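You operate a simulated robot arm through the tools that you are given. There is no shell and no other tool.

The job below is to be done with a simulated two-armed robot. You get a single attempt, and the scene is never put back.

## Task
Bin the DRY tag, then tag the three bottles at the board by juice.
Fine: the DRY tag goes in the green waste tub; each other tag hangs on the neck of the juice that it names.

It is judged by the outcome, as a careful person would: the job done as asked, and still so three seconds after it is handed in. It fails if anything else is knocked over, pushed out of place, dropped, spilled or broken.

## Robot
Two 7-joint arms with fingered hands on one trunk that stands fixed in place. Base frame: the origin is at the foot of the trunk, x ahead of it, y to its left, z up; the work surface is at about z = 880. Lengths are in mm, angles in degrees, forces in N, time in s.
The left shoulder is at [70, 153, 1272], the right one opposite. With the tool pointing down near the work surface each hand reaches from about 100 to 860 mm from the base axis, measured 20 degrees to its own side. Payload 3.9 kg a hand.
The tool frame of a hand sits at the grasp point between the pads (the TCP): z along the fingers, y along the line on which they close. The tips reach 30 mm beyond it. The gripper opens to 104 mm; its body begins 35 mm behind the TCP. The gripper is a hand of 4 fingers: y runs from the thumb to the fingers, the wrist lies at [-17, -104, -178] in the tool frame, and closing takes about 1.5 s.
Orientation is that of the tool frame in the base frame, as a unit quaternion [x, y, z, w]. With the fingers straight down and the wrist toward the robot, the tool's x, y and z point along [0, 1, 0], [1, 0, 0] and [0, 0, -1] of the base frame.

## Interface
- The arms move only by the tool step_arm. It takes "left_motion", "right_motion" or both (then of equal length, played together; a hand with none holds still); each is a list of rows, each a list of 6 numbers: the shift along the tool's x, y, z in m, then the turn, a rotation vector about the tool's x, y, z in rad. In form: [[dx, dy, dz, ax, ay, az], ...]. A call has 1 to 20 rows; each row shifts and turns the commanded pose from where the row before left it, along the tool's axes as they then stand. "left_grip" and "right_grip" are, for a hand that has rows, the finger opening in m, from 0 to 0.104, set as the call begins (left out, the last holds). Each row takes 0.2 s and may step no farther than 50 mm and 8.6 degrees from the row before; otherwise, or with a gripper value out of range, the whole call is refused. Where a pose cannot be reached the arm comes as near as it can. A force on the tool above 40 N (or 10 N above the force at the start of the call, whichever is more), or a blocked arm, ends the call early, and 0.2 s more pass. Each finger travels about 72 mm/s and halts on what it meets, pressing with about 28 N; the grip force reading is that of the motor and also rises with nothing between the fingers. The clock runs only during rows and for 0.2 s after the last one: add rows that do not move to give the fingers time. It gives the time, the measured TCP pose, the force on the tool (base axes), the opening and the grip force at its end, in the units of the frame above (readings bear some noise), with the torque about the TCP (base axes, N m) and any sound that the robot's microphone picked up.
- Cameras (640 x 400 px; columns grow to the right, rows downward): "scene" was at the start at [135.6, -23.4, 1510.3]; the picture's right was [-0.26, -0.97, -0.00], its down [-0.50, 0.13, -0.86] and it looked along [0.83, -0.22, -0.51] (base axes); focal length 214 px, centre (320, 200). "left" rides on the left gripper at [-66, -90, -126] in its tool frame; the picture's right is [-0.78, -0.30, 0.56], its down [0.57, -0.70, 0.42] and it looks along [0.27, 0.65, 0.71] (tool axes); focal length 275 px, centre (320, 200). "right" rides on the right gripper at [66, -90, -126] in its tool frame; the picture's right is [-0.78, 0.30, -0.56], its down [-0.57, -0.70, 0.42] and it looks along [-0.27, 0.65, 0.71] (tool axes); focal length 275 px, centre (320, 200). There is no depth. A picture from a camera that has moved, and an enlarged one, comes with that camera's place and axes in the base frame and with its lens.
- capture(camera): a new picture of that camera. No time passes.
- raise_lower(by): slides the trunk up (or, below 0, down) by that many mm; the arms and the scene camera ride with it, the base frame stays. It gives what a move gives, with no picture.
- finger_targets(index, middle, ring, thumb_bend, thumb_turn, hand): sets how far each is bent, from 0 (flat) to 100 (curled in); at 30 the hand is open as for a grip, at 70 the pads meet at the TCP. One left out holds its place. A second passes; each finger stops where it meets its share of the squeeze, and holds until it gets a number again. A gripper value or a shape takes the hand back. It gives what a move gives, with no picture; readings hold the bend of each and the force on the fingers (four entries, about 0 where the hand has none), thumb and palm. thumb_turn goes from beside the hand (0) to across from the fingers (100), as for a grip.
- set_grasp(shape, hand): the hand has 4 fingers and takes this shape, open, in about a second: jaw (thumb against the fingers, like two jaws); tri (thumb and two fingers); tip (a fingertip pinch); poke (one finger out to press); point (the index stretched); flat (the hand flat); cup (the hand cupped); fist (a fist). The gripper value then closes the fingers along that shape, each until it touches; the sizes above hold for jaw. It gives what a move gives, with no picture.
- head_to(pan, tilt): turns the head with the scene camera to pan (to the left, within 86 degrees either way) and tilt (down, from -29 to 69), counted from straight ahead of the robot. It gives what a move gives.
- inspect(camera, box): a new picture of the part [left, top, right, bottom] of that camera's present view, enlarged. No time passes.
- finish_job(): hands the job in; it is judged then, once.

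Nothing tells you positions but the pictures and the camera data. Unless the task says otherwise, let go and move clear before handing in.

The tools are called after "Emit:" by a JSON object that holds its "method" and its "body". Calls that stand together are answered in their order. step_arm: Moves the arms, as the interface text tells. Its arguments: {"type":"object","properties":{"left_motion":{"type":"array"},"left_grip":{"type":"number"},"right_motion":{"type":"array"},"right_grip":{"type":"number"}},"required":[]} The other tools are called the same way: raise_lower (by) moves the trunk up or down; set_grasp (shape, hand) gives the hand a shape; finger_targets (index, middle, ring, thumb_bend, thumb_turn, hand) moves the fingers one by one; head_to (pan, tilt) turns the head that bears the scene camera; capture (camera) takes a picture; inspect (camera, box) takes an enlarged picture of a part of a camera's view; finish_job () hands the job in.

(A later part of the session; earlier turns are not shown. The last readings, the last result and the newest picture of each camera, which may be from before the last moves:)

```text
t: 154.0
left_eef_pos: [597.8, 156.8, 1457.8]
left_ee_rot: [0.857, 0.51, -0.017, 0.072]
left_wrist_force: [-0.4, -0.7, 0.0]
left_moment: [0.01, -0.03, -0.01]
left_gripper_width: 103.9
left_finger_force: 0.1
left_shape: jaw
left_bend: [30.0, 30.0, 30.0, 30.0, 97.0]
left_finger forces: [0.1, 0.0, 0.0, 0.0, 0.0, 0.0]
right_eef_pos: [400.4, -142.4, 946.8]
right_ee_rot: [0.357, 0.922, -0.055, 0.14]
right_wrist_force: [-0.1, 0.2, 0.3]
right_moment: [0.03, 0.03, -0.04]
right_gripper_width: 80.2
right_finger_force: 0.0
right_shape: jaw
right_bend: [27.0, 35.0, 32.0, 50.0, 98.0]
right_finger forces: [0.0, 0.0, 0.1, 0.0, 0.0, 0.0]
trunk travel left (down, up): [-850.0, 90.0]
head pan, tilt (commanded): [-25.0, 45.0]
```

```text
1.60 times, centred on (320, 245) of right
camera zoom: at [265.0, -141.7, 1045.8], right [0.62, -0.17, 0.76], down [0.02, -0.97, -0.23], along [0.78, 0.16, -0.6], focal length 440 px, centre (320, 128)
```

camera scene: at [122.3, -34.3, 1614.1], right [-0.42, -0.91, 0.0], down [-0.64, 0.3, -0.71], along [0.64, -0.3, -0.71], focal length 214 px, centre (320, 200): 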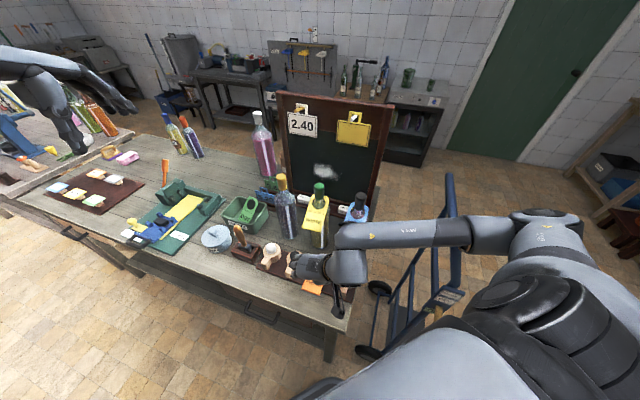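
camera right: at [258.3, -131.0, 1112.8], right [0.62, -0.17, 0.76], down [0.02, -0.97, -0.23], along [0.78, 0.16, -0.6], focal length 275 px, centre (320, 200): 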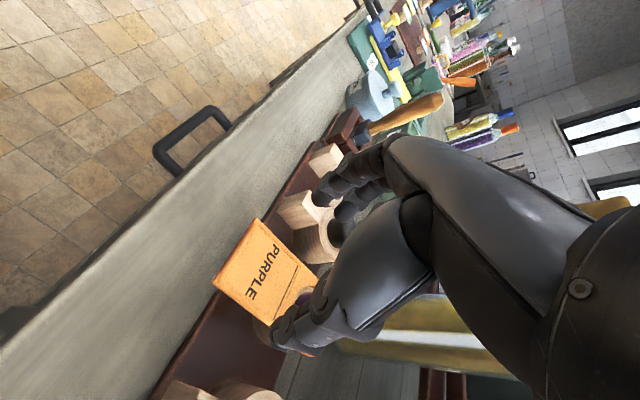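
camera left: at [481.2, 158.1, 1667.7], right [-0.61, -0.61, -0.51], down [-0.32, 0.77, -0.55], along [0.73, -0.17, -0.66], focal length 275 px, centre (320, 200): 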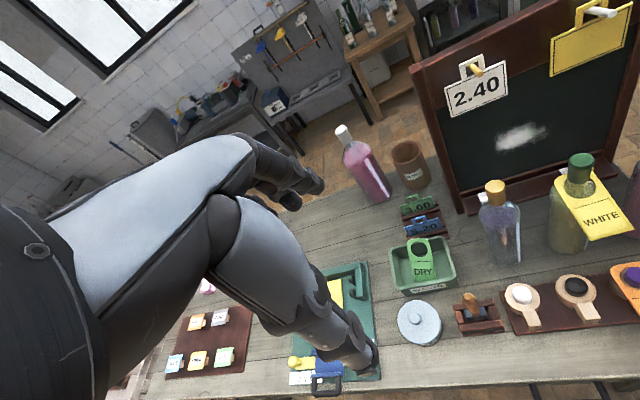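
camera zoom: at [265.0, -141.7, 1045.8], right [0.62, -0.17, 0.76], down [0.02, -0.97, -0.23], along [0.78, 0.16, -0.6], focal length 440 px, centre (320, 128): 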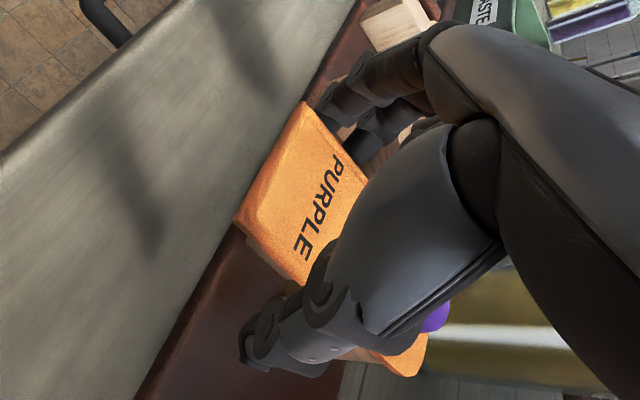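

Well aligned around the PURPLE label. Closing.

Emit:
{"method": "step_arm", "body": {"right_motion": [[0, 0, 0, 0, 0, 0], [0, 0, 0, 0, 0, 0], [0, 0, 0, 0, 0, 0], [0, 0, 0, 0, 0, 0], [0, 0, 0, 0, 0, 0], [0, 0, 0, 0, 0, 0]], "right_grip": 0.045}}

Emit:
{"method": "inspect", "body": {"camera": "right", "box": [200, 120, 440, 370]}}

```text
t: 155.4
left_eef_pos: [599.0, 156.0, 1458.7]
left_ee_rot: [0.857, 0.509, -0.016, 0.071]
left_wrist_force: [0.8, 0.8, -0.6]
left_moment: [0.0, -0.01, -0.03]
left_gripper_width: 103.9
left_finger_force: 0.1
left_shape: jaw
left_bend: [30.0, 30.0, 30.0, 30.0, 97.0]
left_finger forces: [0.0, 0.0, 0.0, 0.0, 0.0, 0.0]
right_eef_pos: [400.8, -142.3, 946.5]
right_ee_rot: [0.357, 0.922, -0.055, 0.141]
right_wrist_force: [0.3, 0.1, 0.8]
right_moment: [-0.07, -0.05, -0.01]
right_gripper_width: 49.5
right_finger_force: 27.9
right_shape: jaw
right_bend: [75.0, 45.0, 41.0, 71.0, 99.0]
right_finger forces: [16.5, 6.5, 5.2, 0.1, 26.0, 0.0]
trunk travel left (down, up): [-850.0, 90.0]
head pan, tilt (commanded): [-25.0, 45.0]
```

```text
1.60 times, centred on (320, 245) of right
camera zoom: at [265.2, -141.7, 1046.0], right [0.62, -0.17, 0.76], down [0.02, -0.97, -0.23], along [0.78, 0.16, -0.6], focal length 440 px, centre (320, 128)
```

zoom: 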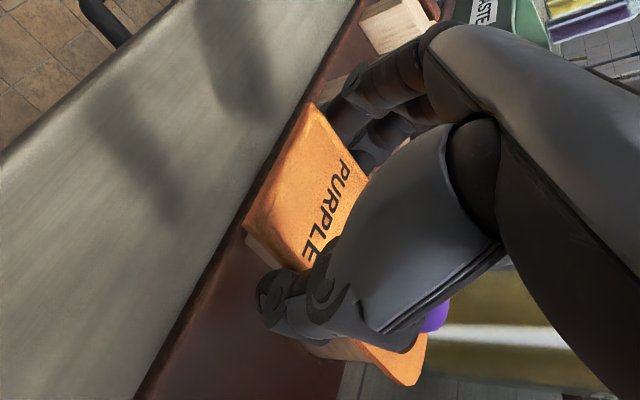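

Emit:
{"method": "step_arm", "body": {"right_motion": [[-0.0015, 0, -0.0048, 0, 0, 0], [-0.0015, 0, -0.0048, 0, 0, 0], [-0.0015, 0, -0.0048, 0, 0, 0], [-0.0024, 0, -0.0077, 0, 0, 0], [-0.0024, 0, -0.0077, 0, 0, 0], [-0.0024, 0, -0.0077, 0, 0, 0], [-0.003, 0, -0.0096, 0, 0, 0], [-0.006, 0, -0.0191, 0, 0, 0], [-0.006, 0, -0.0191, 0, 0, 0], [0, 0, 0, 0, 0, 0]]}}

Emit:
{"method": "inspect", "body": {"camera": "right", "box": [250, 160, 410, 370]}}

Emit:
{"method": "capture", "body": {"camera": "scene"}}

```text
t: 157.6
left_eef_pos: [599.0, 155.4, 1457.9]
left_ee_rot: [0.857, 0.51, -0.016, 0.07]
left_wrist_force: [0.2, -0.2, 0.2]
left_moment: [-0.03, -0.02, -0.02]
left_gripper_width: 103.8
left_finger_force: 0.0
left_shape: jaw
left_bend: [30.0, 30.0, 30.0, 30.0, 97.0]
left_finger forces: [0.0, 0.1, 0.1, 0.1, 0.0, 0.0]
right_eef_pos: [403.0, -142.6, 1035.5]
right_ee_rot: [0.358, 0.921, -0.055, 0.141]
right_wrist_force: [-0.1, -0.1, 0.1]
right_moment: [0.02, -0.02, 0.02]
right_gripper_width: 49.5
right_finger_force: 27.6
right_shape: jaw
right_bend: [75.0, 45.0, 41.0, 71.0, 99.0]
right_finger forces: [16.6, 7.5, 4.3, 0.1, 25.8, 0.1]
trunk travel left (down, up): [-850.0, 90.0]
head pan, tilt (commanded): [-25.0, 45.0]
```

```text
1.90 times, centred on (330, 265) of right
camera zoom: at [266.6, -141.7, 1135.8], right [0.62, -0.17, 0.76], down [0.02, -0.97, -0.23], along [0.78, 0.16, -0.6], focal length 524 px, centre (301, 76)
```

zoom: 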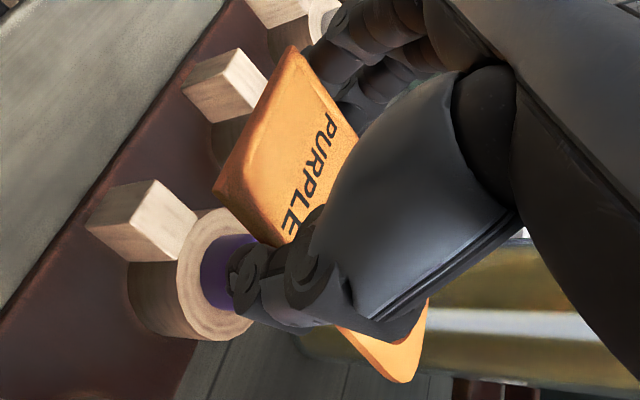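

```text
taken
camera scene: at [122.4, -34.5, 1614.0], right [-0.42, -0.91, 0.0], down [-0.64, 0.3, -0.71], along [0.64, -0.3, -0.71], focal length 214 px, centre (320, 200)
```

scene: 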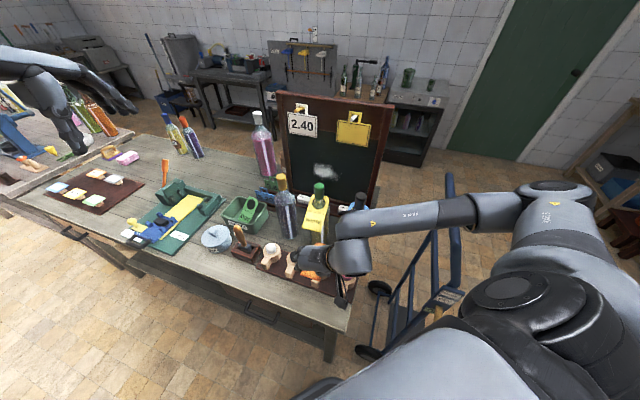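

PURPLE is free. I'll raise the trunk, carry it high toward the yellow-capped (purple juice) bottle, and reposition the left camera for the same kind of view.

Emit:
{"method": "raise_lower", "body": {"by": 90}}

Emit:
{"method": "step_arm", "body": {"right_motion": [[0, 0, 0, 0, -0.105, 0], [-0.0168, 0, -0.0385, 0, 0, 0], [-0.0168, 0, -0.0385, 0, 0, 0], [-0.0168, 0, -0.0385, 0, 0, 0], [-0.0231, 0.0342, 0.01, 0, 0, 0], [-0.0231, 0.0342, 0.01, 0, 0, 0], [-0.0231, 0.0342, 0.01, 0, 0, 0], [-0.0231, 0.0342, 0.01, 0, 0, 0], [-0.0231, 0.0342, 0.01, 0, 0, 0], [0, 0, 0, 0, 0, 0]]}}

Emit:
{"method": "capture", "body": {"camera": "scene"}}

Emit:
{"method": "capture", "body": {"camera": "right"}}

```text
t: 158.9
left_eef_pos: [599.2, 154.9, 1547.5]
left_ee_rot: [0.857, 0.51, -0.016, 0.07]
left_wrist_force: [0.1, 0.3, 0.3]
left_moment: [0.0, -0.04, -0.03]
left_gripper_width: 104.0
left_finger_force: 0.0
left_shape: jaw
left_bend: [30.0, 30.0, 30.0, 30.0, 97.0]
left_finger forces: [0.0, 0.0, 0.0, 0.1, 0.0, 0.0]
right_eef_pos: [402.2, -143.0, 1124.5]
right_ee_rot: [0.357, 0.922, -0.056, 0.141]
right_wrist_force: [-0.6, 0.1, -0.7]
right_moment: [0.02, 0.04, 0.01]
right_gripper_width: 49.6
right_finger_force: 28.5
right_shape: jaw
right_bend: [75.0, 45.0, 41.0, 71.0, 99.0]
right_finger forces: [16.7, 7.5, 4.3, 0.1, 25.9, 0.1]
trunk travel left (down, up): [-940.0, 0.0]
head pan, tilt (commanded): [-25.0, 45.0]
```

```text
t: 161.1
left_eef_pos: [599.2, 157.2, 1547.1]
left_ee_rot: [0.857, 0.509, -0.017, 0.071]
left_wrist_force: [0.4, 0.6, 0.2]
left_moment: [0.03, 0.02, 0.03]
left_gripper_width: 103.8
left_finger_force: 0.1
left_shape: jaw
left_bend: [30.0, 30.0, 30.0, 30.0, 97.0]
left_finger forces: [0.1, 0.0, 0.0, 0.0, 0.1, 0.0]
right_eef_pos: [611.3, -102.0, 1252.1]
right_ee_rot: [0.354, 0.913, -0.075, 0.189]
right_wrist_force: [-0.4, 1.4, -0.5]
right_moment: [0.02, 0.05, 0.01]
right_gripper_width: 49.5
right_finger_force: 27.9
right_shape: jaw
right_bend: [75.0, 46.0, 41.0, 71.0, 99.0]
right_finger forces: [17.4, 7.8, 4.5, 0.1, 25.5, 0.1]
trunk travel left (down, up): [-940.0, 0.0]
head pan, tilt (commanded): [-25.0, 45.0]
```

```text
taken
camera scene: at [122.3, -33.9, 1704.1], right [-0.42, -0.91, 0.0], down [-0.64, 0.3, -0.71], along [0.64, -0.3, -0.71], focal length 214 px, centre (320, 200)
```

scene: 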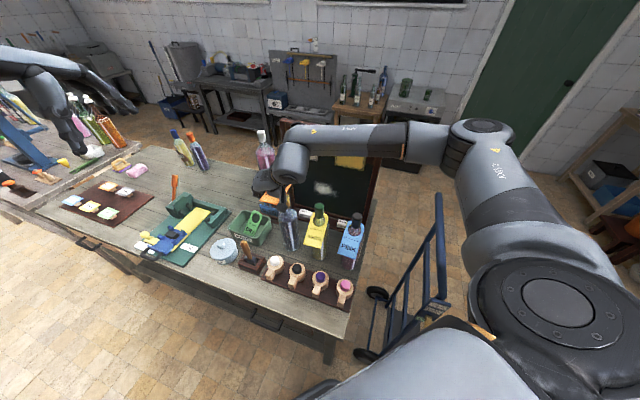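

```text
taken
camera right: at [469.4, -93.0, 1341.5], right [0.56, -0.11, 0.82], down [0.04, -0.99, -0.16], along [0.83, 0.12, -0.55], focal length 275 px, centre (320, 200)
```

right: 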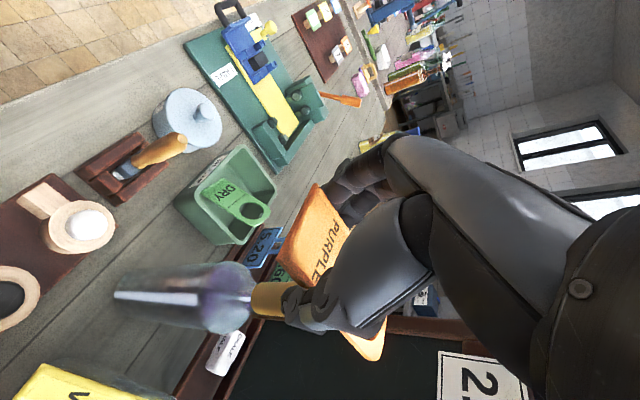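

Emit:
{"method": "step_arm", "body": {"left_motion": [[0.0191, 0.0293, 0.0309, 0, 0, 0], [0.0191, 0.0293, 0.0309, 0, 0, 0], [0.0191, 0.0293, 0.0309, 0, 0, 0], [0.0191, 0.0293, 0.0309, 0, 0, 0], [0.0191, 0.0293, 0.0309, 0, 0, 0], [0, 0, 0, 0, 0, 0]]}}

Emit:
{"method": "capture", "body": {"camera": "left"}}

Emit:
{"method": "inspect", "body": {"camera": "left", "box": [630, 60, 640, 260]}}

```text
t: 162.5
left_eef_pos: [599.0, 156.2, 1547.2]
left_ee_rot: [0.857, 0.51, -0.017, 0.072]
left_wrist_force: [-0.2, -0.1, -0.5]
left_moment: [-0.01, 0.02, -0.02]
left_gripper_width: 103.9
left_finger_force: 0.1
left_shape: jaw
left_bend: [30.0, 30.0, 30.0, 30.0, 97.0]
left_finger forces: [0.0, 0.1, 0.1, 0.0, 0.0, 0.0]
left hand out of reach, approached as far as the arm can: row 1, 2, 3, 4, 5
right_eef_pos: [611.2, -102.0, 1251.8]
right_ee_rot: [0.355, 0.913, -0.074, 0.189]
right_wrist_force: [0.4, -0.4, 0.0]
right_moment: [0.02, -0.01, -0.02]
right_gripper_width: 49.4
right_finger_force: 28.0
right_shape: jaw
right_bend: [75.0, 46.0, 41.0, 71.0, 99.0]
right_finger forces: [17.3, 7.7, 4.4, 0.0, 25.2, 0.0]
trunk travel left (down, up): [-940.0, 0.0]
head pan, tilt (commanded): [-25.0, 45.0]
```

```text
taken
camera left: at [481.7, 158.0, 1667.5], right [-0.61, -0.61, -0.5], down [-0.32, 0.77, -0.55], along [0.73, -0.17, -0.67], focal length 275 px, centre (320, 200)
```

left: 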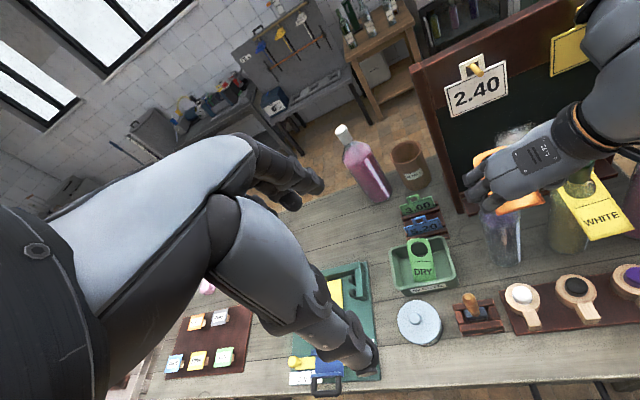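

```text
2.00 times, centred on (635, 160) of left
camera zoom: at [481.7, 158.0, 1667.5], right [-0.61, -0.61, -0.5], down [-0.32, 0.77, -0.55], along [0.73, -0.17, -0.67], focal length 551 px, centre (-310, 280)
```

zoom: 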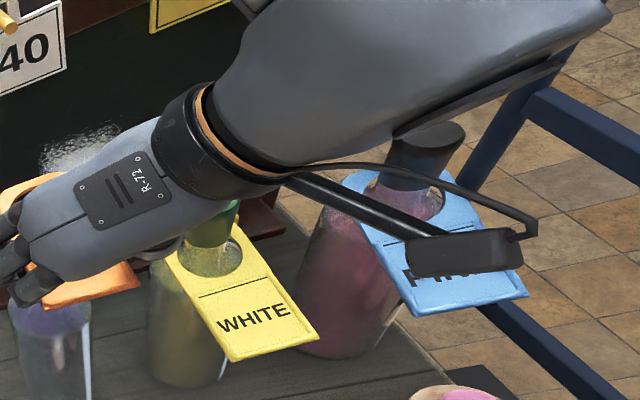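

Emit:
{"method": "step_arm", "body": {"left_motion": [[0, 0, 0, 0, 0, -0.12], [0, 0, 0, 0, 0, -0.12], [0.013, 0.0222, 0.03, 0, 0, 0], [0.013, 0.0222, 0.03, 0, 0, 0], [0.013, 0.0222, 0.03, 0, 0, 0], [0.013, 0.0222, 0.03, 0, 0, 0], [0.013, 0.0222, 0.03, 0, 0, 0], [0, 0, 0, 0, 0, 0]]}}

Emit:
{"method": "capture", "body": {"camera": "left"}}

Emit:
{"method": "inspect", "body": {"camera": "left", "box": [630, 60, 640, 260]}}

```text
t: 164.3
left_eef_pos: [728.8, 172.6, 1399.8]
left_ee_rot: [0.79, 0.609, -0.024, 0.069]
left_wrist_force: [0.0, -0.5, 0.5]
left_moment: [0.0, 0.02, 0.01]
left_gripper_width: 104.0
left_finger_force: 0.1
left_shape: jaw
left_bend: [30.0, 30.0, 30.0, 30.0, 97.0]
left_finger forces: [0.1, 0.1, 0.0, 0.0, 0.0, 0.0]
right_eef_pos: [611.4, -101.8, 1252.6]
right_ee_rot: [0.353, 0.913, -0.075, 0.19]
right_wrist_force: [0.4, 0.3, -0.2]
right_moment: [0.0, -0.02, 0.02]
right_gripper_width: 49.2
right_finger_force: 27.2
right_shape: jaw
right_bend: [75.0, 46.0, 41.0, 71.0, 99.0]
right_finger forces: [17.3, 7.7, 4.4, 0.0, 25.4, 0.0]
trunk travel left (down, up): [-940.0, 0.0]
head pan, tilt (commanded): [-25.0, 45.0]
```

```text
taken
camera left: at [618.3, 148.8, 1523.6], right [-0.46, -0.75, -0.48], down [-0.51, 0.67, -0.54], along [0.73, -0.01, -0.69], focal length 275 px, centre (320, 200)
```

left: 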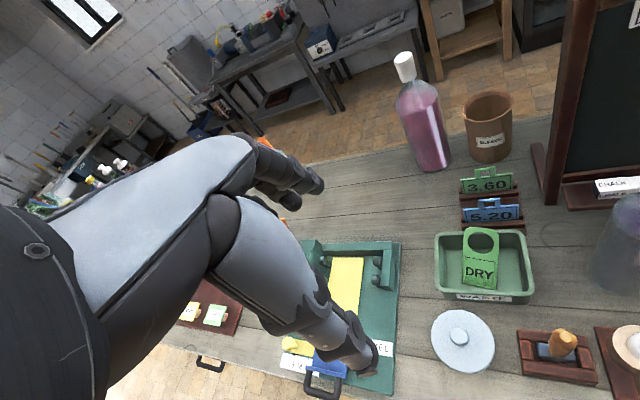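

```text
2.00 times, centred on (635, 160) of left
camera zoom: at [618.3, 148.8, 1523.6], right [-0.46, -0.75, -0.48], down [-0.51, 0.67, -0.54], along [0.73, -0.01, -0.69], focal length 551 px, centre (-310, 280)
```

zoom: 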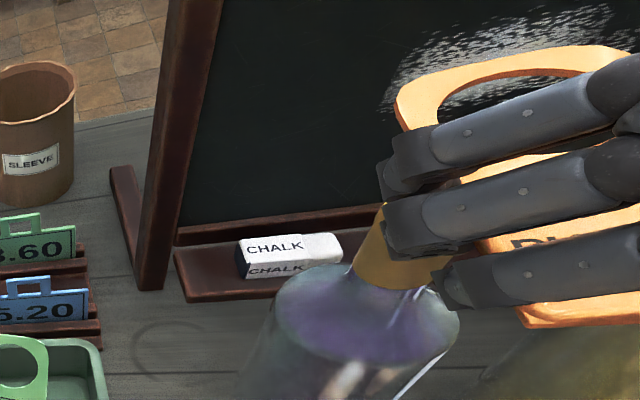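

The left camera now sees the ring and the yellow cap. Lowering to just above the cap.

Emit:
{"method": "step_arm", "body": {"right_motion": [[0.0096, 0, 0.022, 0, 0, 0], [0.0096, 0, 0.022, 0, 0, 0], [0, 0, 0, 0, 0, 0]]}}

Emit:
{"method": "inspect", "body": {"camera": "left", "box": [632, 90, 640, 250]}}

Emit:
{"method": "inspect", "body": {"camera": "left", "box": [636, 110, 640, 230]}}

```text
t: 165.1
left_eef_pos: [727.7, 171.9, 1401.3]
left_ee_rot: [0.79, 0.609, -0.025, 0.068]
left_wrist_force: [0.1, -0.5, -0.2]
left_moment: [-0.01, 0.02, 0.0]
left_gripper_width: 103.7
left_finger_force: 0.1
left_shape: jaw
left_bend: [30.0, 30.0, 30.0, 30.0, 97.0]
left_finger forces: [0.0, 0.1, 0.0, 0.0, 0.1, 0.0]
right_eef_pos: [610.5, -101.6, 1205.1]
right_ee_rot: [0.354, 0.913, -0.074, 0.189]
right_wrist_force: [-0.2, -0.2, -0.6]
right_moment: [0.0, 0.03, 0.0]
right_gripper_width: 49.3
right_finger_force: 27.8
right_shape: jaw
right_bend: [75.0, 46.0, 41.0, 72.0, 99.0]
right_finger forces: [17.3, 7.8, 4.4, 0.0, 25.2, 0.1]
trunk travel left (down, up): [-940.0, 0.0]
head pan, tilt (commanded): [-25.0, 45.0]
```

```text
2.50 times, centred on (636, 170) of left
camera zoom: at [617.3, 149.0, 1524.3], right [-0.46, -0.75, -0.48], down [-0.51, 0.67, -0.54], along [0.73, -0.01, -0.69], focal length 688 px, centre (-470, 275)
```

zoom: 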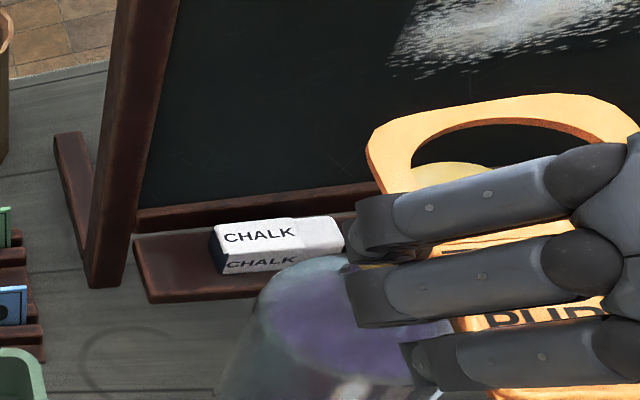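

```text
3.33 times, centred on (638, 170) of left
camera zoom: at [617.3, 149.0, 1524.3], right [-0.46, -0.75, -0.48], down [-0.51, 0.67, -0.54], along [0.73, -0.01, -0.69], focal length 918 px, centre (-740, 300)
```

zoom: 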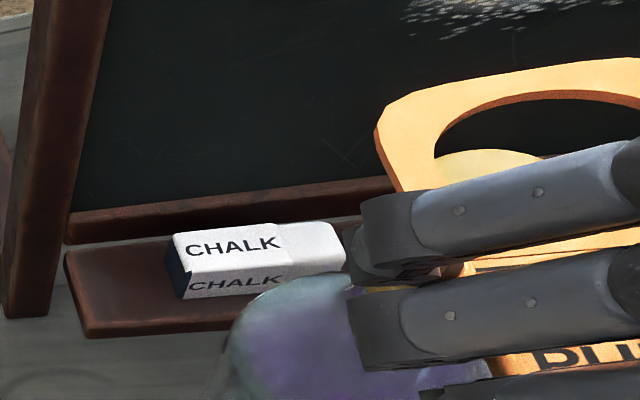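

Emit:
{"method": "step_arm", "body": {"right_motion": [[0, 0.004, 0, 0, 0, 0], [0.0022, 0, 0.005, 0, 0, 0], [0.0022, 0, 0.005, 0, 0, 0], [0, 0, 0, 0, 0, 0], [0, 0, 0, 0, 0, 0]]}}

Emit:
{"method": "inspect", "body": {"camera": "left", "box": [636, 110, 640, 230]}}

Emit:
{"method": "inspect", "body": {"camera": "right", "box": [230, 160, 410, 370]}}

```text
t: 166.3
left_eef_pos: [727.7, 173.7, 1399.2]
left_ee_rot: [0.79, 0.609, -0.025, 0.067]
left_wrist_force: [0.1, -0.2, -0.6]
left_moment: [0.02, 0.02, 0.01]
left_gripper_width: 104.1
left_finger_force: 0.1
left_shape: jaw
left_bend: [30.0, 30.0, 30.0, 30.0, 97.0]
left_finger forces: [0.0, 0.1, 0.0, 0.1, 0.1, 0.0]
right_eef_pos: [613.0, -98.3, 1192.6]
right_ee_rot: [0.354, 0.913, -0.074, 0.189]
right_wrist_force: [0.7, 0.3, -0.1]
right_moment: [0.02, -0.01, -0.01]
right_gripper_width: 49.2
right_finger_force: 27.7
right_shape: jaw
right_bend: [75.0, 46.0, 41.0, 72.0, 99.0]
right_finger forces: [17.4, 7.7, 4.4, 0.0, 25.1, 0.0]
trunk travel left (down, up): [-940.0, 0.0]
head pan, tilt (commanded): [-25.0, 45.0]
```

```text
3.33 times, centred on (638, 170) of left
camera zoom: at [618.3, 149.1, 1523.8], right [-0.46, -0.75, -0.48], down [-0.51, 0.67, -0.54], along [0.73, -0.01, -0.69], focal length 918 px, centre (-740, 300)
```

zoom: 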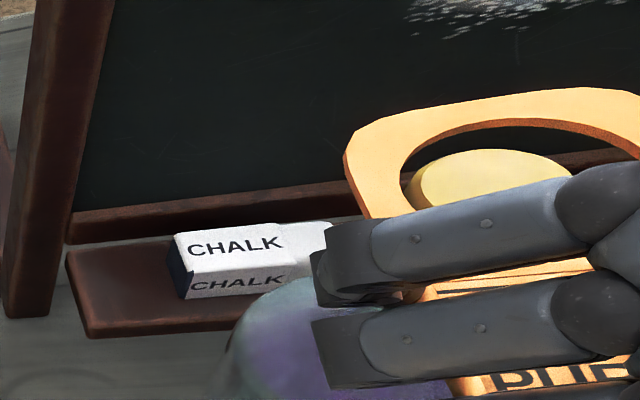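

```text
1.90 times, centred on (320, 265) of right
camera zoom: at [470.9, -90.8, 1281.5], right [0.56, -0.11, 0.82], down [0.04, -0.99, -0.16], along [0.83, 0.12, -0.55], focal length 524 px, centre (320, 76)
```

zoom: 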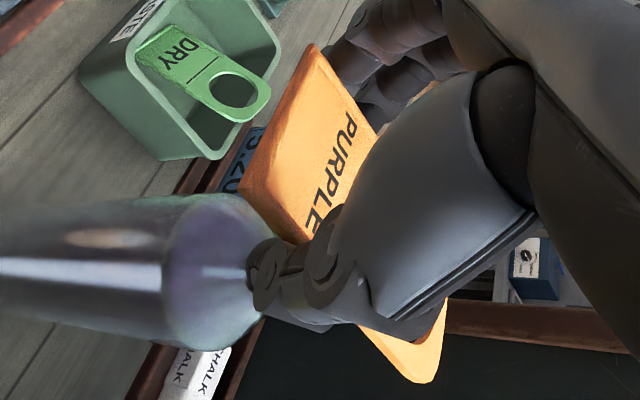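

Ring and cap look concentric in this view now. Lowering in small steps.

Emit:
{"method": "step_arm", "body": {"right_motion": [[0.0012, 0, 0.0027, 0, 0, 0], [0.0012, 0, 0.0027, 0, 0, 0], [0.0012, 0, 0.0027, 0, 0, 0], [0, 0, 0, 0, 0, 0]]}}

Emit:
{"method": "inspect", "body": {"camera": "left", "box": [636, 110, 640, 230]}}

```text
t: 167.3
left_eef_pos: [727.5, 173.0, 1400.6]
left_ee_rot: [0.79, 0.609, -0.026, 0.068]
left_wrist_force: [0.5, 0.0, 0.2]
left_moment: [-0.03, -0.04, 0.02]
left_gripper_width: 103.8
left_finger_force: 0.1
left_shape: jaw
left_bend: [30.0, 30.0, 30.0, 30.0, 97.0]
left_finger forces: [0.0, 0.0, 0.0, 0.0, 0.0, 0.1]
right_eef_pos: [612.0, -99.0, 1183.7]
right_ee_rot: [0.354, 0.913, -0.075, 0.19]
right_wrist_force: [0.1, -1.2, 0.0]
right_moment: [0.01, -0.01, -0.02]
right_gripper_width: 49.3
right_finger_force: 28.1
right_shape: jaw
right_bend: [75.0, 46.0, 41.0, 72.0, 99.0]
right_finger forces: [17.4, 7.9, 4.4, 0.1, 25.1, 0.0]
trunk travel left (down, up): [-940.0, 0.0]
head pan, tilt (commanded): [-25.0, 45.0]
```

```text
3.33 times, centred on (638, 170) of left
camera zoom: at [618.1, 148.9, 1523.9], right [-0.46, -0.75, -0.48], down [-0.51, 0.67, -0.54], along [0.73, -0.01, -0.69], focal length 918 px, centre (-740, 300)
```

zoom: 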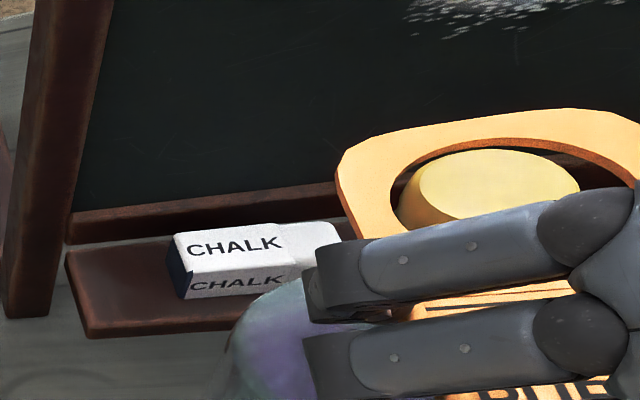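

Emit:
{"method": "step_arm", "body": {"right_motion": [[-0.0018, 0.0017, 0.0008, 0, 0, 0], [0.0012, 0, 0.0027, 0, 0, 0], [0.0012, 0, 0.0027, 0, 0, 0], [0.0012, 0, 0.0027, 0, 0, 0], [0, 0, 0, 0, 0, 0]]}}

Emit:
{"method": "inspect", "body": {"camera": "left", "box": [636, 110, 640, 230]}}

```text
t: 168.5
left_eef_pos: [727.9, 173.1, 1400.7]
left_ee_rot: [0.79, 0.609, -0.025, 0.067]
left_wrist_force: [-0.2, 0.4, 0.1]
left_moment: [-0.01, 0.03, 0.01]
left_gripper_width: 104.1
left_finger_force: 0.0
left_shape: jaw
left_bend: [30.0, 30.0, 30.0, 30.0, 97.0]
left_finger forces: [0.0, 0.1, 0.0, 0.0, 0.0, 0.0]
right_eef_pos: [617.4, -97.9, 1174.4]
right_ee_rot: [0.355, 0.912, -0.075, 0.19]
right_wrist_force: [0.1, 0.0, 0.4]
right_moment: [0.0, 0.0, -0.01]
right_gripper_width: 49.4
right_finger_force: 28.3
right_shape: jaw
right_bend: [75.0, 46.0, 41.0, 72.0, 99.0]
right_finger forces: [17.4, 7.8, 4.4, 0.0, 25.1, 0.0]
trunk travel left (down, up): [-940.0, 0.0]
head pan, tilt (commanded): [-25.0, 45.0]
```

```text
3.33 times, centred on (638, 170) of left
camera zoom: at [618.2, 149.0, 1523.9], right [-0.46, -0.75, -0.48], down [-0.51, 0.67, -0.54], along [0.73, -0.01, -0.69], focal length 918 px, centre (-740, 300)
```

zoom: 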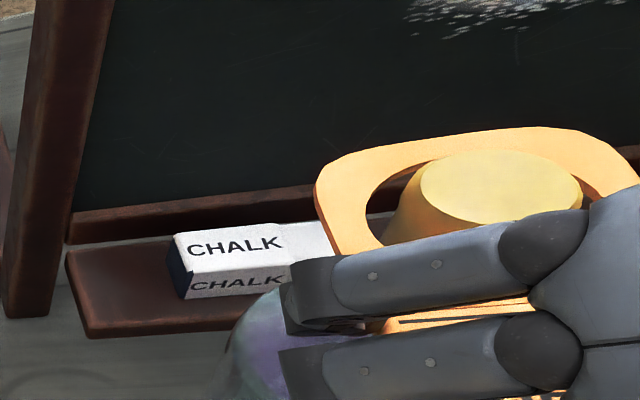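

Emit:
{"method": "step_arm", "body": {"right_motion": [[0.0016, 0, 0.0037, 0, 0, 0], [0.0016, 0, 0.0037, 0, 0, 0], [0.0016, 0, 0.0037, 0, 0, 0], [0.0016, 0, 0.0037, 0, 0, 0], [0, 0, 0, 0, 0, 0]]}}

Emit:
{"method": "inspect", "body": {"camera": "left", "box": [636, 110, 640, 230]}}

```text
t: 169.7
left_eef_pos: [728.2, 171.8, 1399.4]
left_ee_rot: [0.789, 0.61, -0.025, 0.068]
left_wrist_force: [0.8, -0.1, -0.1]
left_moment: [0.01, -0.02, 0.05]
left_gripper_width: 104.0
left_finger_force: 0.0
left_shape: jaw
left_bend: [30.0, 30.0, 30.0, 30.0, 97.0]
left_finger forces: [0.0, 0.0, 0.0, 0.1, 0.0, 0.0]
right_eef_pos: [616.3, -99.9, 1159.1]
right_ee_rot: [0.354, 0.913, -0.073, 0.189]
right_wrist_force: [-0.3, 0.3, -0.1]
right_moment: [-0.01, 0.0, -0.01]
right_gripper_width: 49.1
right_finger_force: 28.1
right_shape: jaw
right_bend: [75.0, 46.0, 41.0, 72.0, 99.0]
right_finger forces: [17.3, 7.8, 4.4, 0.0, 25.1, 0.0]
trunk travel left (down, up): [-940.0, 0.0]
head pan, tilt (commanded): [-25.0, 45.0]
```

```text
3.33 times, centred on (638, 170) of left
camera zoom: at [618.2, 149.0, 1523.9], right [-0.46, -0.75, -0.48], down [-0.51, 0.67, -0.54], along [0.73, -0.01, -0.69], focal length 918 px, centre (-740, 300)
```

zoom: 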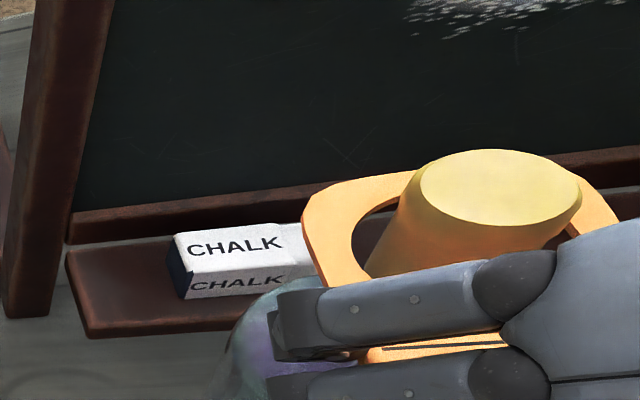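

Emit:
{"method": "step_arm", "body": {"right_motion": [[0.0016, 0, 0.0037, 0, 0, 0], [0.0016, 0, 0.0037, 0, 0, 0], [0.0016, 0, 0.0037, 0, 0, 0], [0, 0, 0, 0, 0, 0]]}}

Emit:
{"method": "inspect", "body": {"camera": "left", "box": [636, 110, 640, 230]}}

Emit:
{"method": "capture", "body": {"camera": "scene"}}

```text
t: 170.7
left_eef_pos: [727.7, 172.7, 1401.1]
left_ee_rot: [0.79, 0.609, -0.025, 0.068]
left_wrist_force: [1.0, 0.3, 0.3]
left_moment: [0.01, -0.02, 0.01]
left_gripper_width: 103.8
left_finger_force: 0.1
left_shape: jaw
left_bend: [30.0, 30.0, 30.0, 30.0, 97.0]
left_finger forces: [0.1, 0.0, 0.0, 0.0, 0.0, 0.0]
right_eef_pos: [616.3, -98.3, 1147.7]
right_ee_rot: [0.353, 0.913, -0.074, 0.189]
right_wrist_force: [-1.1, -0.9, -0.3]
right_moment: [-0.01, -0.04, 0.01]
right_gripper_width: 49.1
right_finger_force: 28.2
right_shape: jaw
right_bend: [75.0, 46.0, 41.0, 72.0, 99.0]
right_finger forces: [17.5, 7.7, 4.3, 0.1, 25.1, 0.0]
trunk travel left (down, up): [-940.0, 0.0]
head pan, tilt (commanded): [-25.0, 45.0]
```

```text
3.33 times, centred on (638, 170) of left
camera zoom: at [618.1, 148.9, 1523.9], right [-0.46, -0.75, -0.48], down [-0.51, 0.67, -0.54], along [0.73, -0.01, -0.69], focal length 918 px, centre (-740, 300)
```

zoom: 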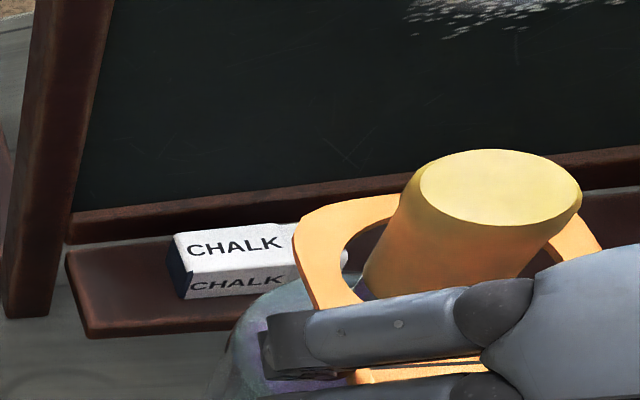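

```text
taken
camera scene: at [122.3, -34.4, 1704.0], right [-0.42, -0.91, 0.0], down [-0.64, 0.3, -0.71], along [0.64, -0.3, -0.71], focal length 214 px, centre (320, 200)
```

scene: 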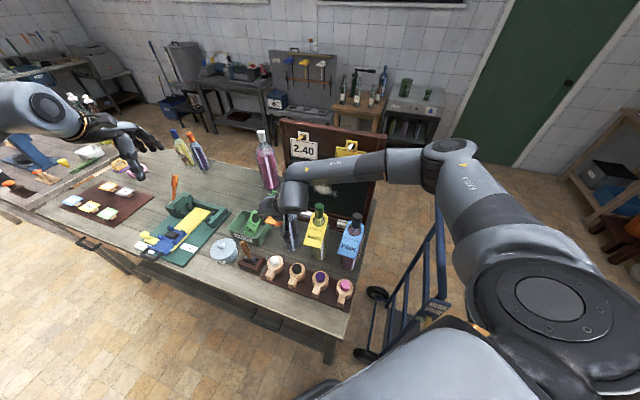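

The yellow cap stands well through the ring. Releasing the PURPLE tag.

Emit:
{"method": "step_arm", "body": {"right_motion": [[0, 0, 0, 0, 0, 0], [0, 0, 0, 0, 0, 0], [0, 0, 0, 0, 0, 0], [0, 0, 0, 0, 0, 0], [0, 0, 0, 0, 0, 0]], "right_grip": 0.095}}

Emit:
{"method": "inspect", "body": {"camera": "left", "box": [636, 110, 640, 230]}}

Emit:
{"method": "capture", "body": {"camera": "right"}}

```text
t: 171.9
left_eef_pos: [727.9, 172.8, 1400.0]
left_ee_rot: [0.789, 0.61, -0.026, 0.068]
left_wrist_force: [-0.3, -0.1, 0.0]
left_moment: [-0.01, -0.04, -0.01]
left_gripper_width: 103.9
left_finger_force: 0.1
left_shape: jaw
left_bend: [30.0, 30.0, 30.0, 30.0, 97.0]
left_finger forces: [0.0, 0.0, 0.0, 0.0, 0.0, 0.0]
right_eef_pos: [616.8, -100.0, 1147.0]
right_ee_rot: [0.354, 0.913, -0.074, 0.19]
right_wrist_force: [0.1, -0.6, 0.4]
right_moment: [0.03, 0.02, -0.01]
right_gripper_width: 94.6
right_finger_force: 0.0
right_shape: jaw
right_bend: [32.0, 32.0, 30.0, 31.0, 98.0]
right_finger forces: [0.0, 0.1, 0.1, 0.1, 0.0, 0.1]
trunk travel left (down, up): [-940.0, 0.0]
head pan, tilt (commanded): [-25.0, 45.0]
```

```text
3.33 times, centred on (638, 170) of left
camera zoom: at [618.2, 149.0, 1523.9], right [-0.46, -0.75, -0.48], down [-0.51, 0.67, -0.54], along [0.73, -0.01, -0.69], focal length 918 px, centre (-740, 300)
```

zoom: 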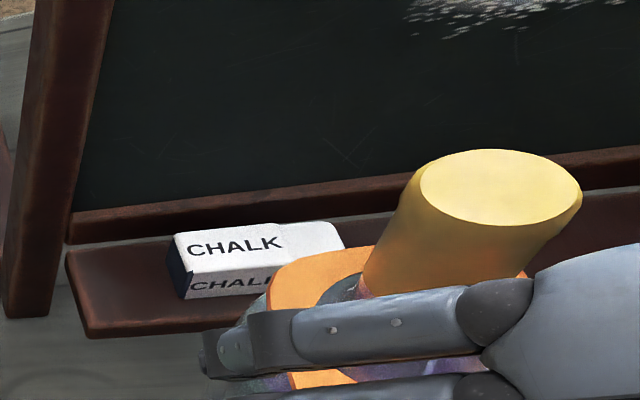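

```text
taken
camera right: at [472.9, -90.6, 1235.8], right [0.56, -0.11, 0.82], down [0.04, -0.99, -0.16], along [0.83, 0.12, -0.55], focal length 275 px, centre (320, 200)
```

right: 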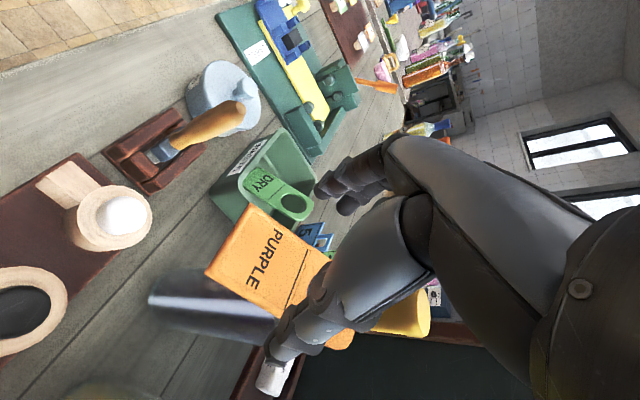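

Emit:
{"method": "step_arm", "body": {"right_motion": [[-0.004, 0, -0.0092, 0, 0, 0], [-0.008, 0, -0.0183, 0, 0, 0], [-0.008, 0, -0.0183, 0, 0, 0], [-0.012, 0, -0.0275, 0, 0, 0], [-0.012, 0, -0.0275, 0, 0, 0], [0, 0, 0, 0, 0, 0]]}}

Emit:
{"method": "capture", "body": {"camera": "scene"}}

Emit:
{"method": "inspect", "body": {"camera": "scene", "box": [255, 180, 375, 300]}}

```text
t: 173.3
left_eef_pos: [729.5, 172.9, 1399.7]
left_ee_rot: [0.79, 0.609, -0.024, 0.067]
left_wrist_force: [0.2, -0.1, -0.1]
left_moment: [0.01, 0.03, -0.04]
left_gripper_width: 104.0
left_finger_force: 0.1
left_shape: jaw
left_bend: [30.0, 30.0, 30.0, 30.0, 97.0]
left_finger forces: [0.0, 0.1, 0.1, 0.0, 0.1, 0.0]
right_eef_pos: [614.9, -98.6, 1255.4]
right_ee_rot: [0.354, 0.913, -0.074, 0.19]
right_wrist_force: [0.0, 0.3, 0.6]
right_moment: [0.01, -0.01, 0.02]
right_gripper_width: 94.7
right_finger_force: 0.1
right_shape: jaw
right_bend: [32.0, 32.0, 30.0, 31.0, 98.0]
right_finger forces: [0.0, 0.0, 0.1, 0.0, 0.0, 0.1]
trunk travel left (down, up): [-940.0, 0.0]
head pan, tilt (commanded): [-25.0, 45.0]
```

```text
taken
camera scene: at [122.5, -34.4, 1704.0], right [-0.42, -0.91, 0.0], down [-0.64, 0.3, -0.71], along [0.64, -0.3, -0.71], focal length 214 px, centre (320, 200)
```

scene: 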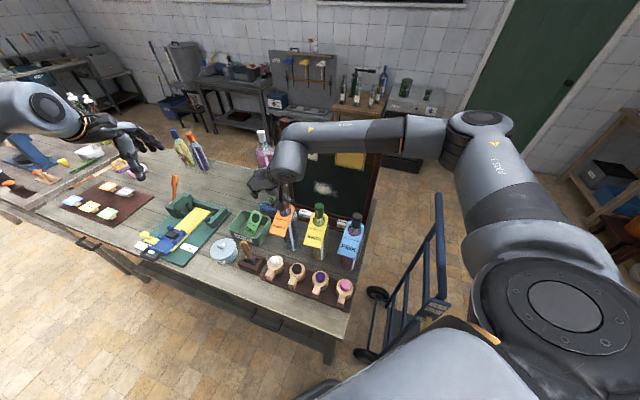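

```text
3.33 times, centred on (315, 240) of scene
camera zoom: at [122.5, -34.4, 1704.0], right [-0.42, -0.91, 0.0], down [-0.64, 0.3, -0.71], along [0.64, -0.3, -0.71], focal length 715 px, centre (337, 67)
```

zoom: 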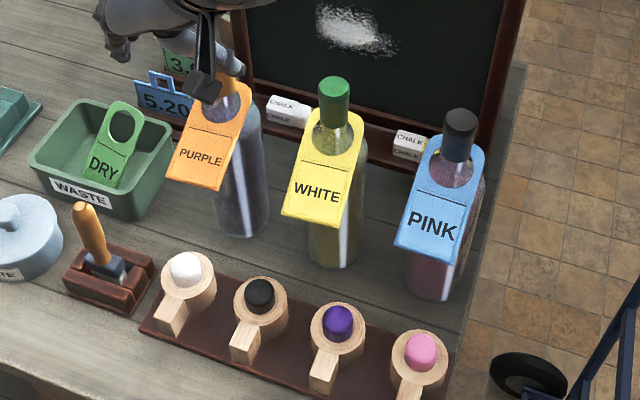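

All three tags hang on the matching bottles: PURPLE on purple, WHITE on white, PINK on pink. I'll retract both hands well clear.

Emit:
{"method": "step_arm", "body": {"left_motion": [[0.0066, -0.0393, -0.0165, 0, 0, 0], [0.0066, -0.0393, -0.0165, 0, 0, 0], [0.0066, -0.0393, -0.0165, 0, 0, 0], [0.0066, -0.0393, -0.0165, 0, 0, 0], [0.0066, -0.0393, -0.0165, 0, 0, 0], [0.0066, -0.0393, -0.0165, 0, 0, 0], [0.0066, -0.0393, -0.0165, 0, 0, 0], [0.0066, -0.0393, -0.0165, 0, 0, 0]], "right_motion": [[0.0366, 0, -0.016, 0, 0, 0], [0.0366, 0, -0.016, 0, 0, 0], [0.0366, 0, -0.016, 0, 0, 0], [0.0027, -0.0345, -0.0142, 0, 0, 0], [0.0027, -0.0345, -0.0142, 0, 0, 0], [0.0027, -0.0345, -0.0142, 0, 0, 0], [0.0027, -0.0345, -0.0142, 0, 0, 0], [0, 0, 0, 0, 0, 0]]}}

Emit:
{"method": "capture", "body": {"camera": "scene"}}

Emit:
{"method": "inspect", "body": {"camera": "scene", "box": [220, 190, 370, 310]}}

Emit:
{"method": "inspect", "body": {"camera": "scene", "box": [220, 200, 290, 260]}}

```text
t: 175.1
left_eef_pos: [433.3, 319.5, 1497.2]
left_ee_rot: [0.789, 0.61, -0.025, 0.068]
left_wrist_force: [-0.7, -0.1, 1.4]
left_moment: [-0.02, 0.0, 0.02]
left_gripper_width: 103.8
left_finger_force: 0.0
left_shape: jaw
left_bend: [30.0, 30.0, 30.0, 30.0, 97.0]
left_finger forces: [0.1, 0.1, 0.0, 0.0, 0.0, 0.0]
left hand out of reach, approached as far as the arm can: row 6
right_eef_pos: [408.6, -96.4, 1307.0]
right_ee_rot: [0.353, 0.913, -0.075, 0.191]
right_wrist_force: [0.0, -0.7, 0.7]
right_moment: [-0.02, -0.01, 0.0]
right_gripper_width: 94.8
right_finger_force: 0.2
right_shape: jaw
right_bend: [32.0, 32.0, 30.0, 31.0, 98.0]
right_finger forces: [0.1, 0.0, 0.0, 0.0, 0.0, 0.1]
trunk travel left (down, up): [-940.0, 0.0]
head pan, tilt (commanded): [-25.0, 45.0]
```

```text
taken
camera scene: at [119.5, -30.9, 1704.4], right [-0.42, -0.91, 0.0], down [-0.64, 0.3, -0.71], along [0.64, -0.3, -0.71], focal length 214 px, centre (320, 200)
```

scene: 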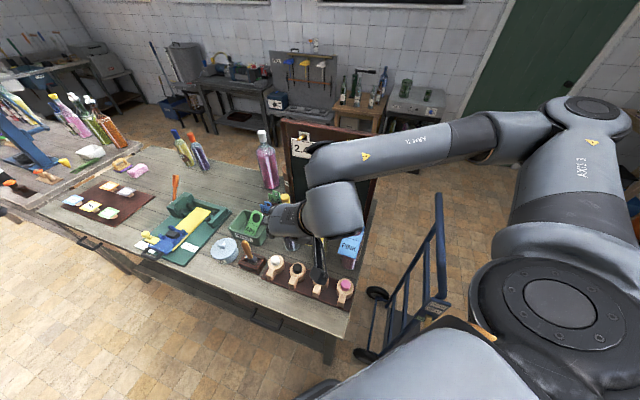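

```text
3.33 times, centred on (295, 250) of scene
camera zoom: at [119.5, -30.9, 1704.4], right [-0.42, -0.91, 0.0], down [-0.64, 0.3, -0.71], along [0.64, -0.3, -0.71], focal length 715 px, centre (403, 33)
```

zoom: 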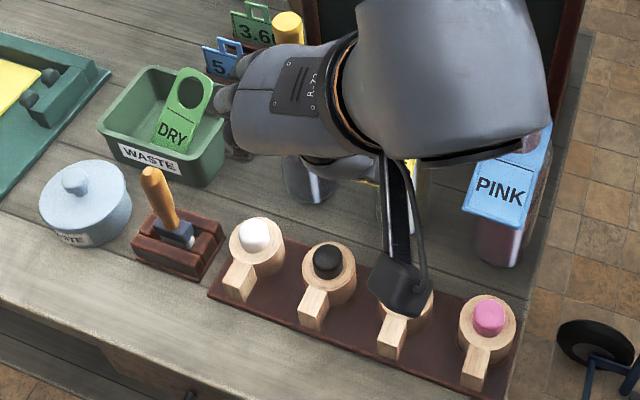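

```text
6.67 times, centred on (255, 230) of scene
camera zoom: at [119.5, -30.9, 1704.4], right [-0.42, -0.91, 0.0], down [-0.64, 0.3, -0.71], along [0.64, -0.3, -0.71], focal length 1430 px, centre (753, 0)
```

zoom: 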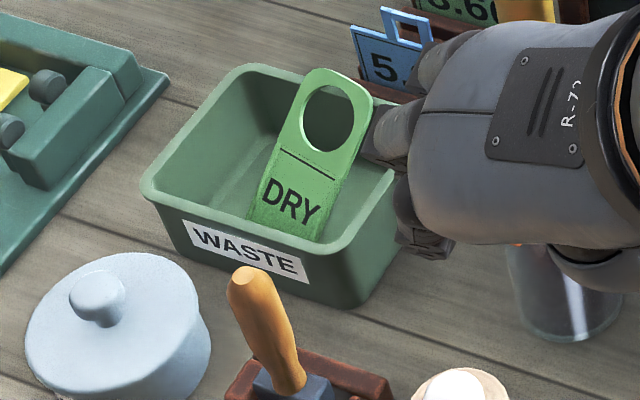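

Everything is in place; the DRY tag leans in the tub with its ring end near the far rim. I'll measure its pose more precisely from two heights to be sure that it is properly inside.

Emit:
{"method": "head_to", "body": {"pan": -2, "tilt": 40}}

Emit:
{"method": "inspect", "body": {"camera": "scene", "box": [275, 205, 345, 265]}}

Emit:
{"method": "raise_lower", "body": {"by": -150}}

Emit:
{"method": "inspect", "body": {"camera": "scene", "box": [275, 175, 345, 235]}}

```text
t: 176.0
left_eef_pos: [435.5, 314.3, 1496.0]
left_ee_rot: [0.789, 0.61, -0.025, 0.068]
left_wrist_force: [0.6, -1.1, -0.8]
left_moment: [-0.01, -0.02, -0.03]
left_gripper_width: 103.8
left_finger_force: 0.1
left_shape: jaw
left_bend: [30.0, 30.0, 30.0, 30.0, 97.0]
left_finger forces: [0.0, 0.1, 0.0, 0.1, 0.0, 0.1]
right_eef_pos: [411.1, -99.6, 1305.2]
right_ee_rot: [0.354, 0.913, -0.075, 0.189]
right_wrist_force: [-0.6, 0.2, -0.1]
right_moment: [0.0, -0.03, -0.02]
right_gripper_width: 94.9
right_finger_force: 0.1
right_shape: jaw
right_bend: [32.0, 32.0, 30.0, 31.0, 98.0]
right_finger forces: [0.0, 0.1, 0.0, 0.0, 0.0, 0.1]
trunk travel left (down, up): [-940.0, 0.0]
head pan, tilt (commanded): [-2.0, 40.0]
```

```text
6.67 times, centred on (310, 235) of scene
camera zoom: at [132.6, -2.7, 1711.4], right [-0.04, -1.0, 0.0], down [-0.64, 0.02, -0.77], along [0.77, -0.03, -0.64], focal length 1430 px, centre (387, -33)
```

zoom: 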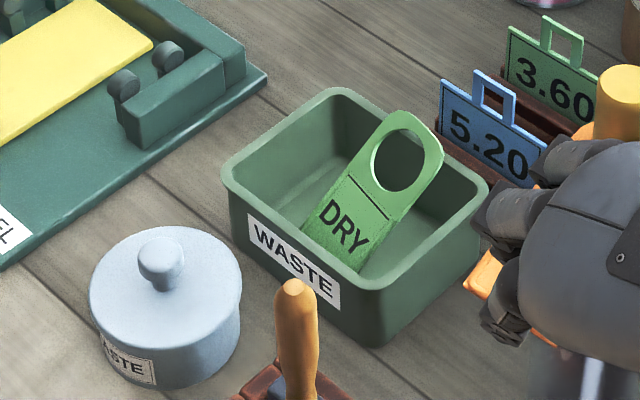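

```text
t: 177.7
left_eef_pos: [436.5, 314.4, 1347.1]
left_ee_rot: [0.79, 0.609, -0.025, 0.068]
left_wrist_force: [-0.7, 0.1, 0.4]
left_moment: [-0.01, -0.01, 0.03]
left_gripper_width: 103.9
left_finger_force: 0.1
left_shape: jaw
left_bend: [30.0, 30.0, 30.0, 30.0, 97.0]
left_finger forces: [0.0, 0.1, 0.0, 0.2, 0.0, 0.0]
right_eef_pos: [410.8, -99.1, 1156.2]
right_ee_rot: [0.354, 0.913, -0.074, 0.189]
right_wrist_force: [0.4, -0.2, -0.4]
right_moment: [0.03, 0.01, -0.01]
right_gripper_width: 94.7
right_finger_force: 0.0
right_shape: jaw
right_bend: [32.0, 32.0, 30.0, 31.0, 98.0]
right_finger forces: [0.0, 0.0, 0.0, 0.0, 0.1, 0.0]
trunk travel left (down, up): [-790.0, 150.0]
head pan, tilt (commanded): [-2.0, 40.0]
```

```text
6.67 times, centred on (310, 205) of scene
camera zoom: at [133.2, -2.8, 1561.4], right [-0.03, -1.0, 0.0], down [-0.64, 0.02, -0.77], along [0.77, -0.03, -0.64], focal length 1430 px, centre (387, 167)
```

zoom: 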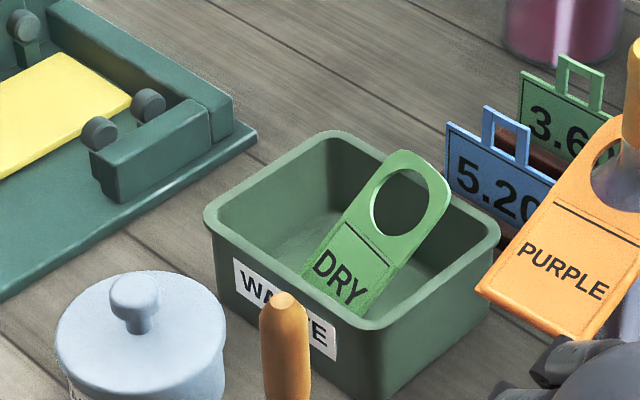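

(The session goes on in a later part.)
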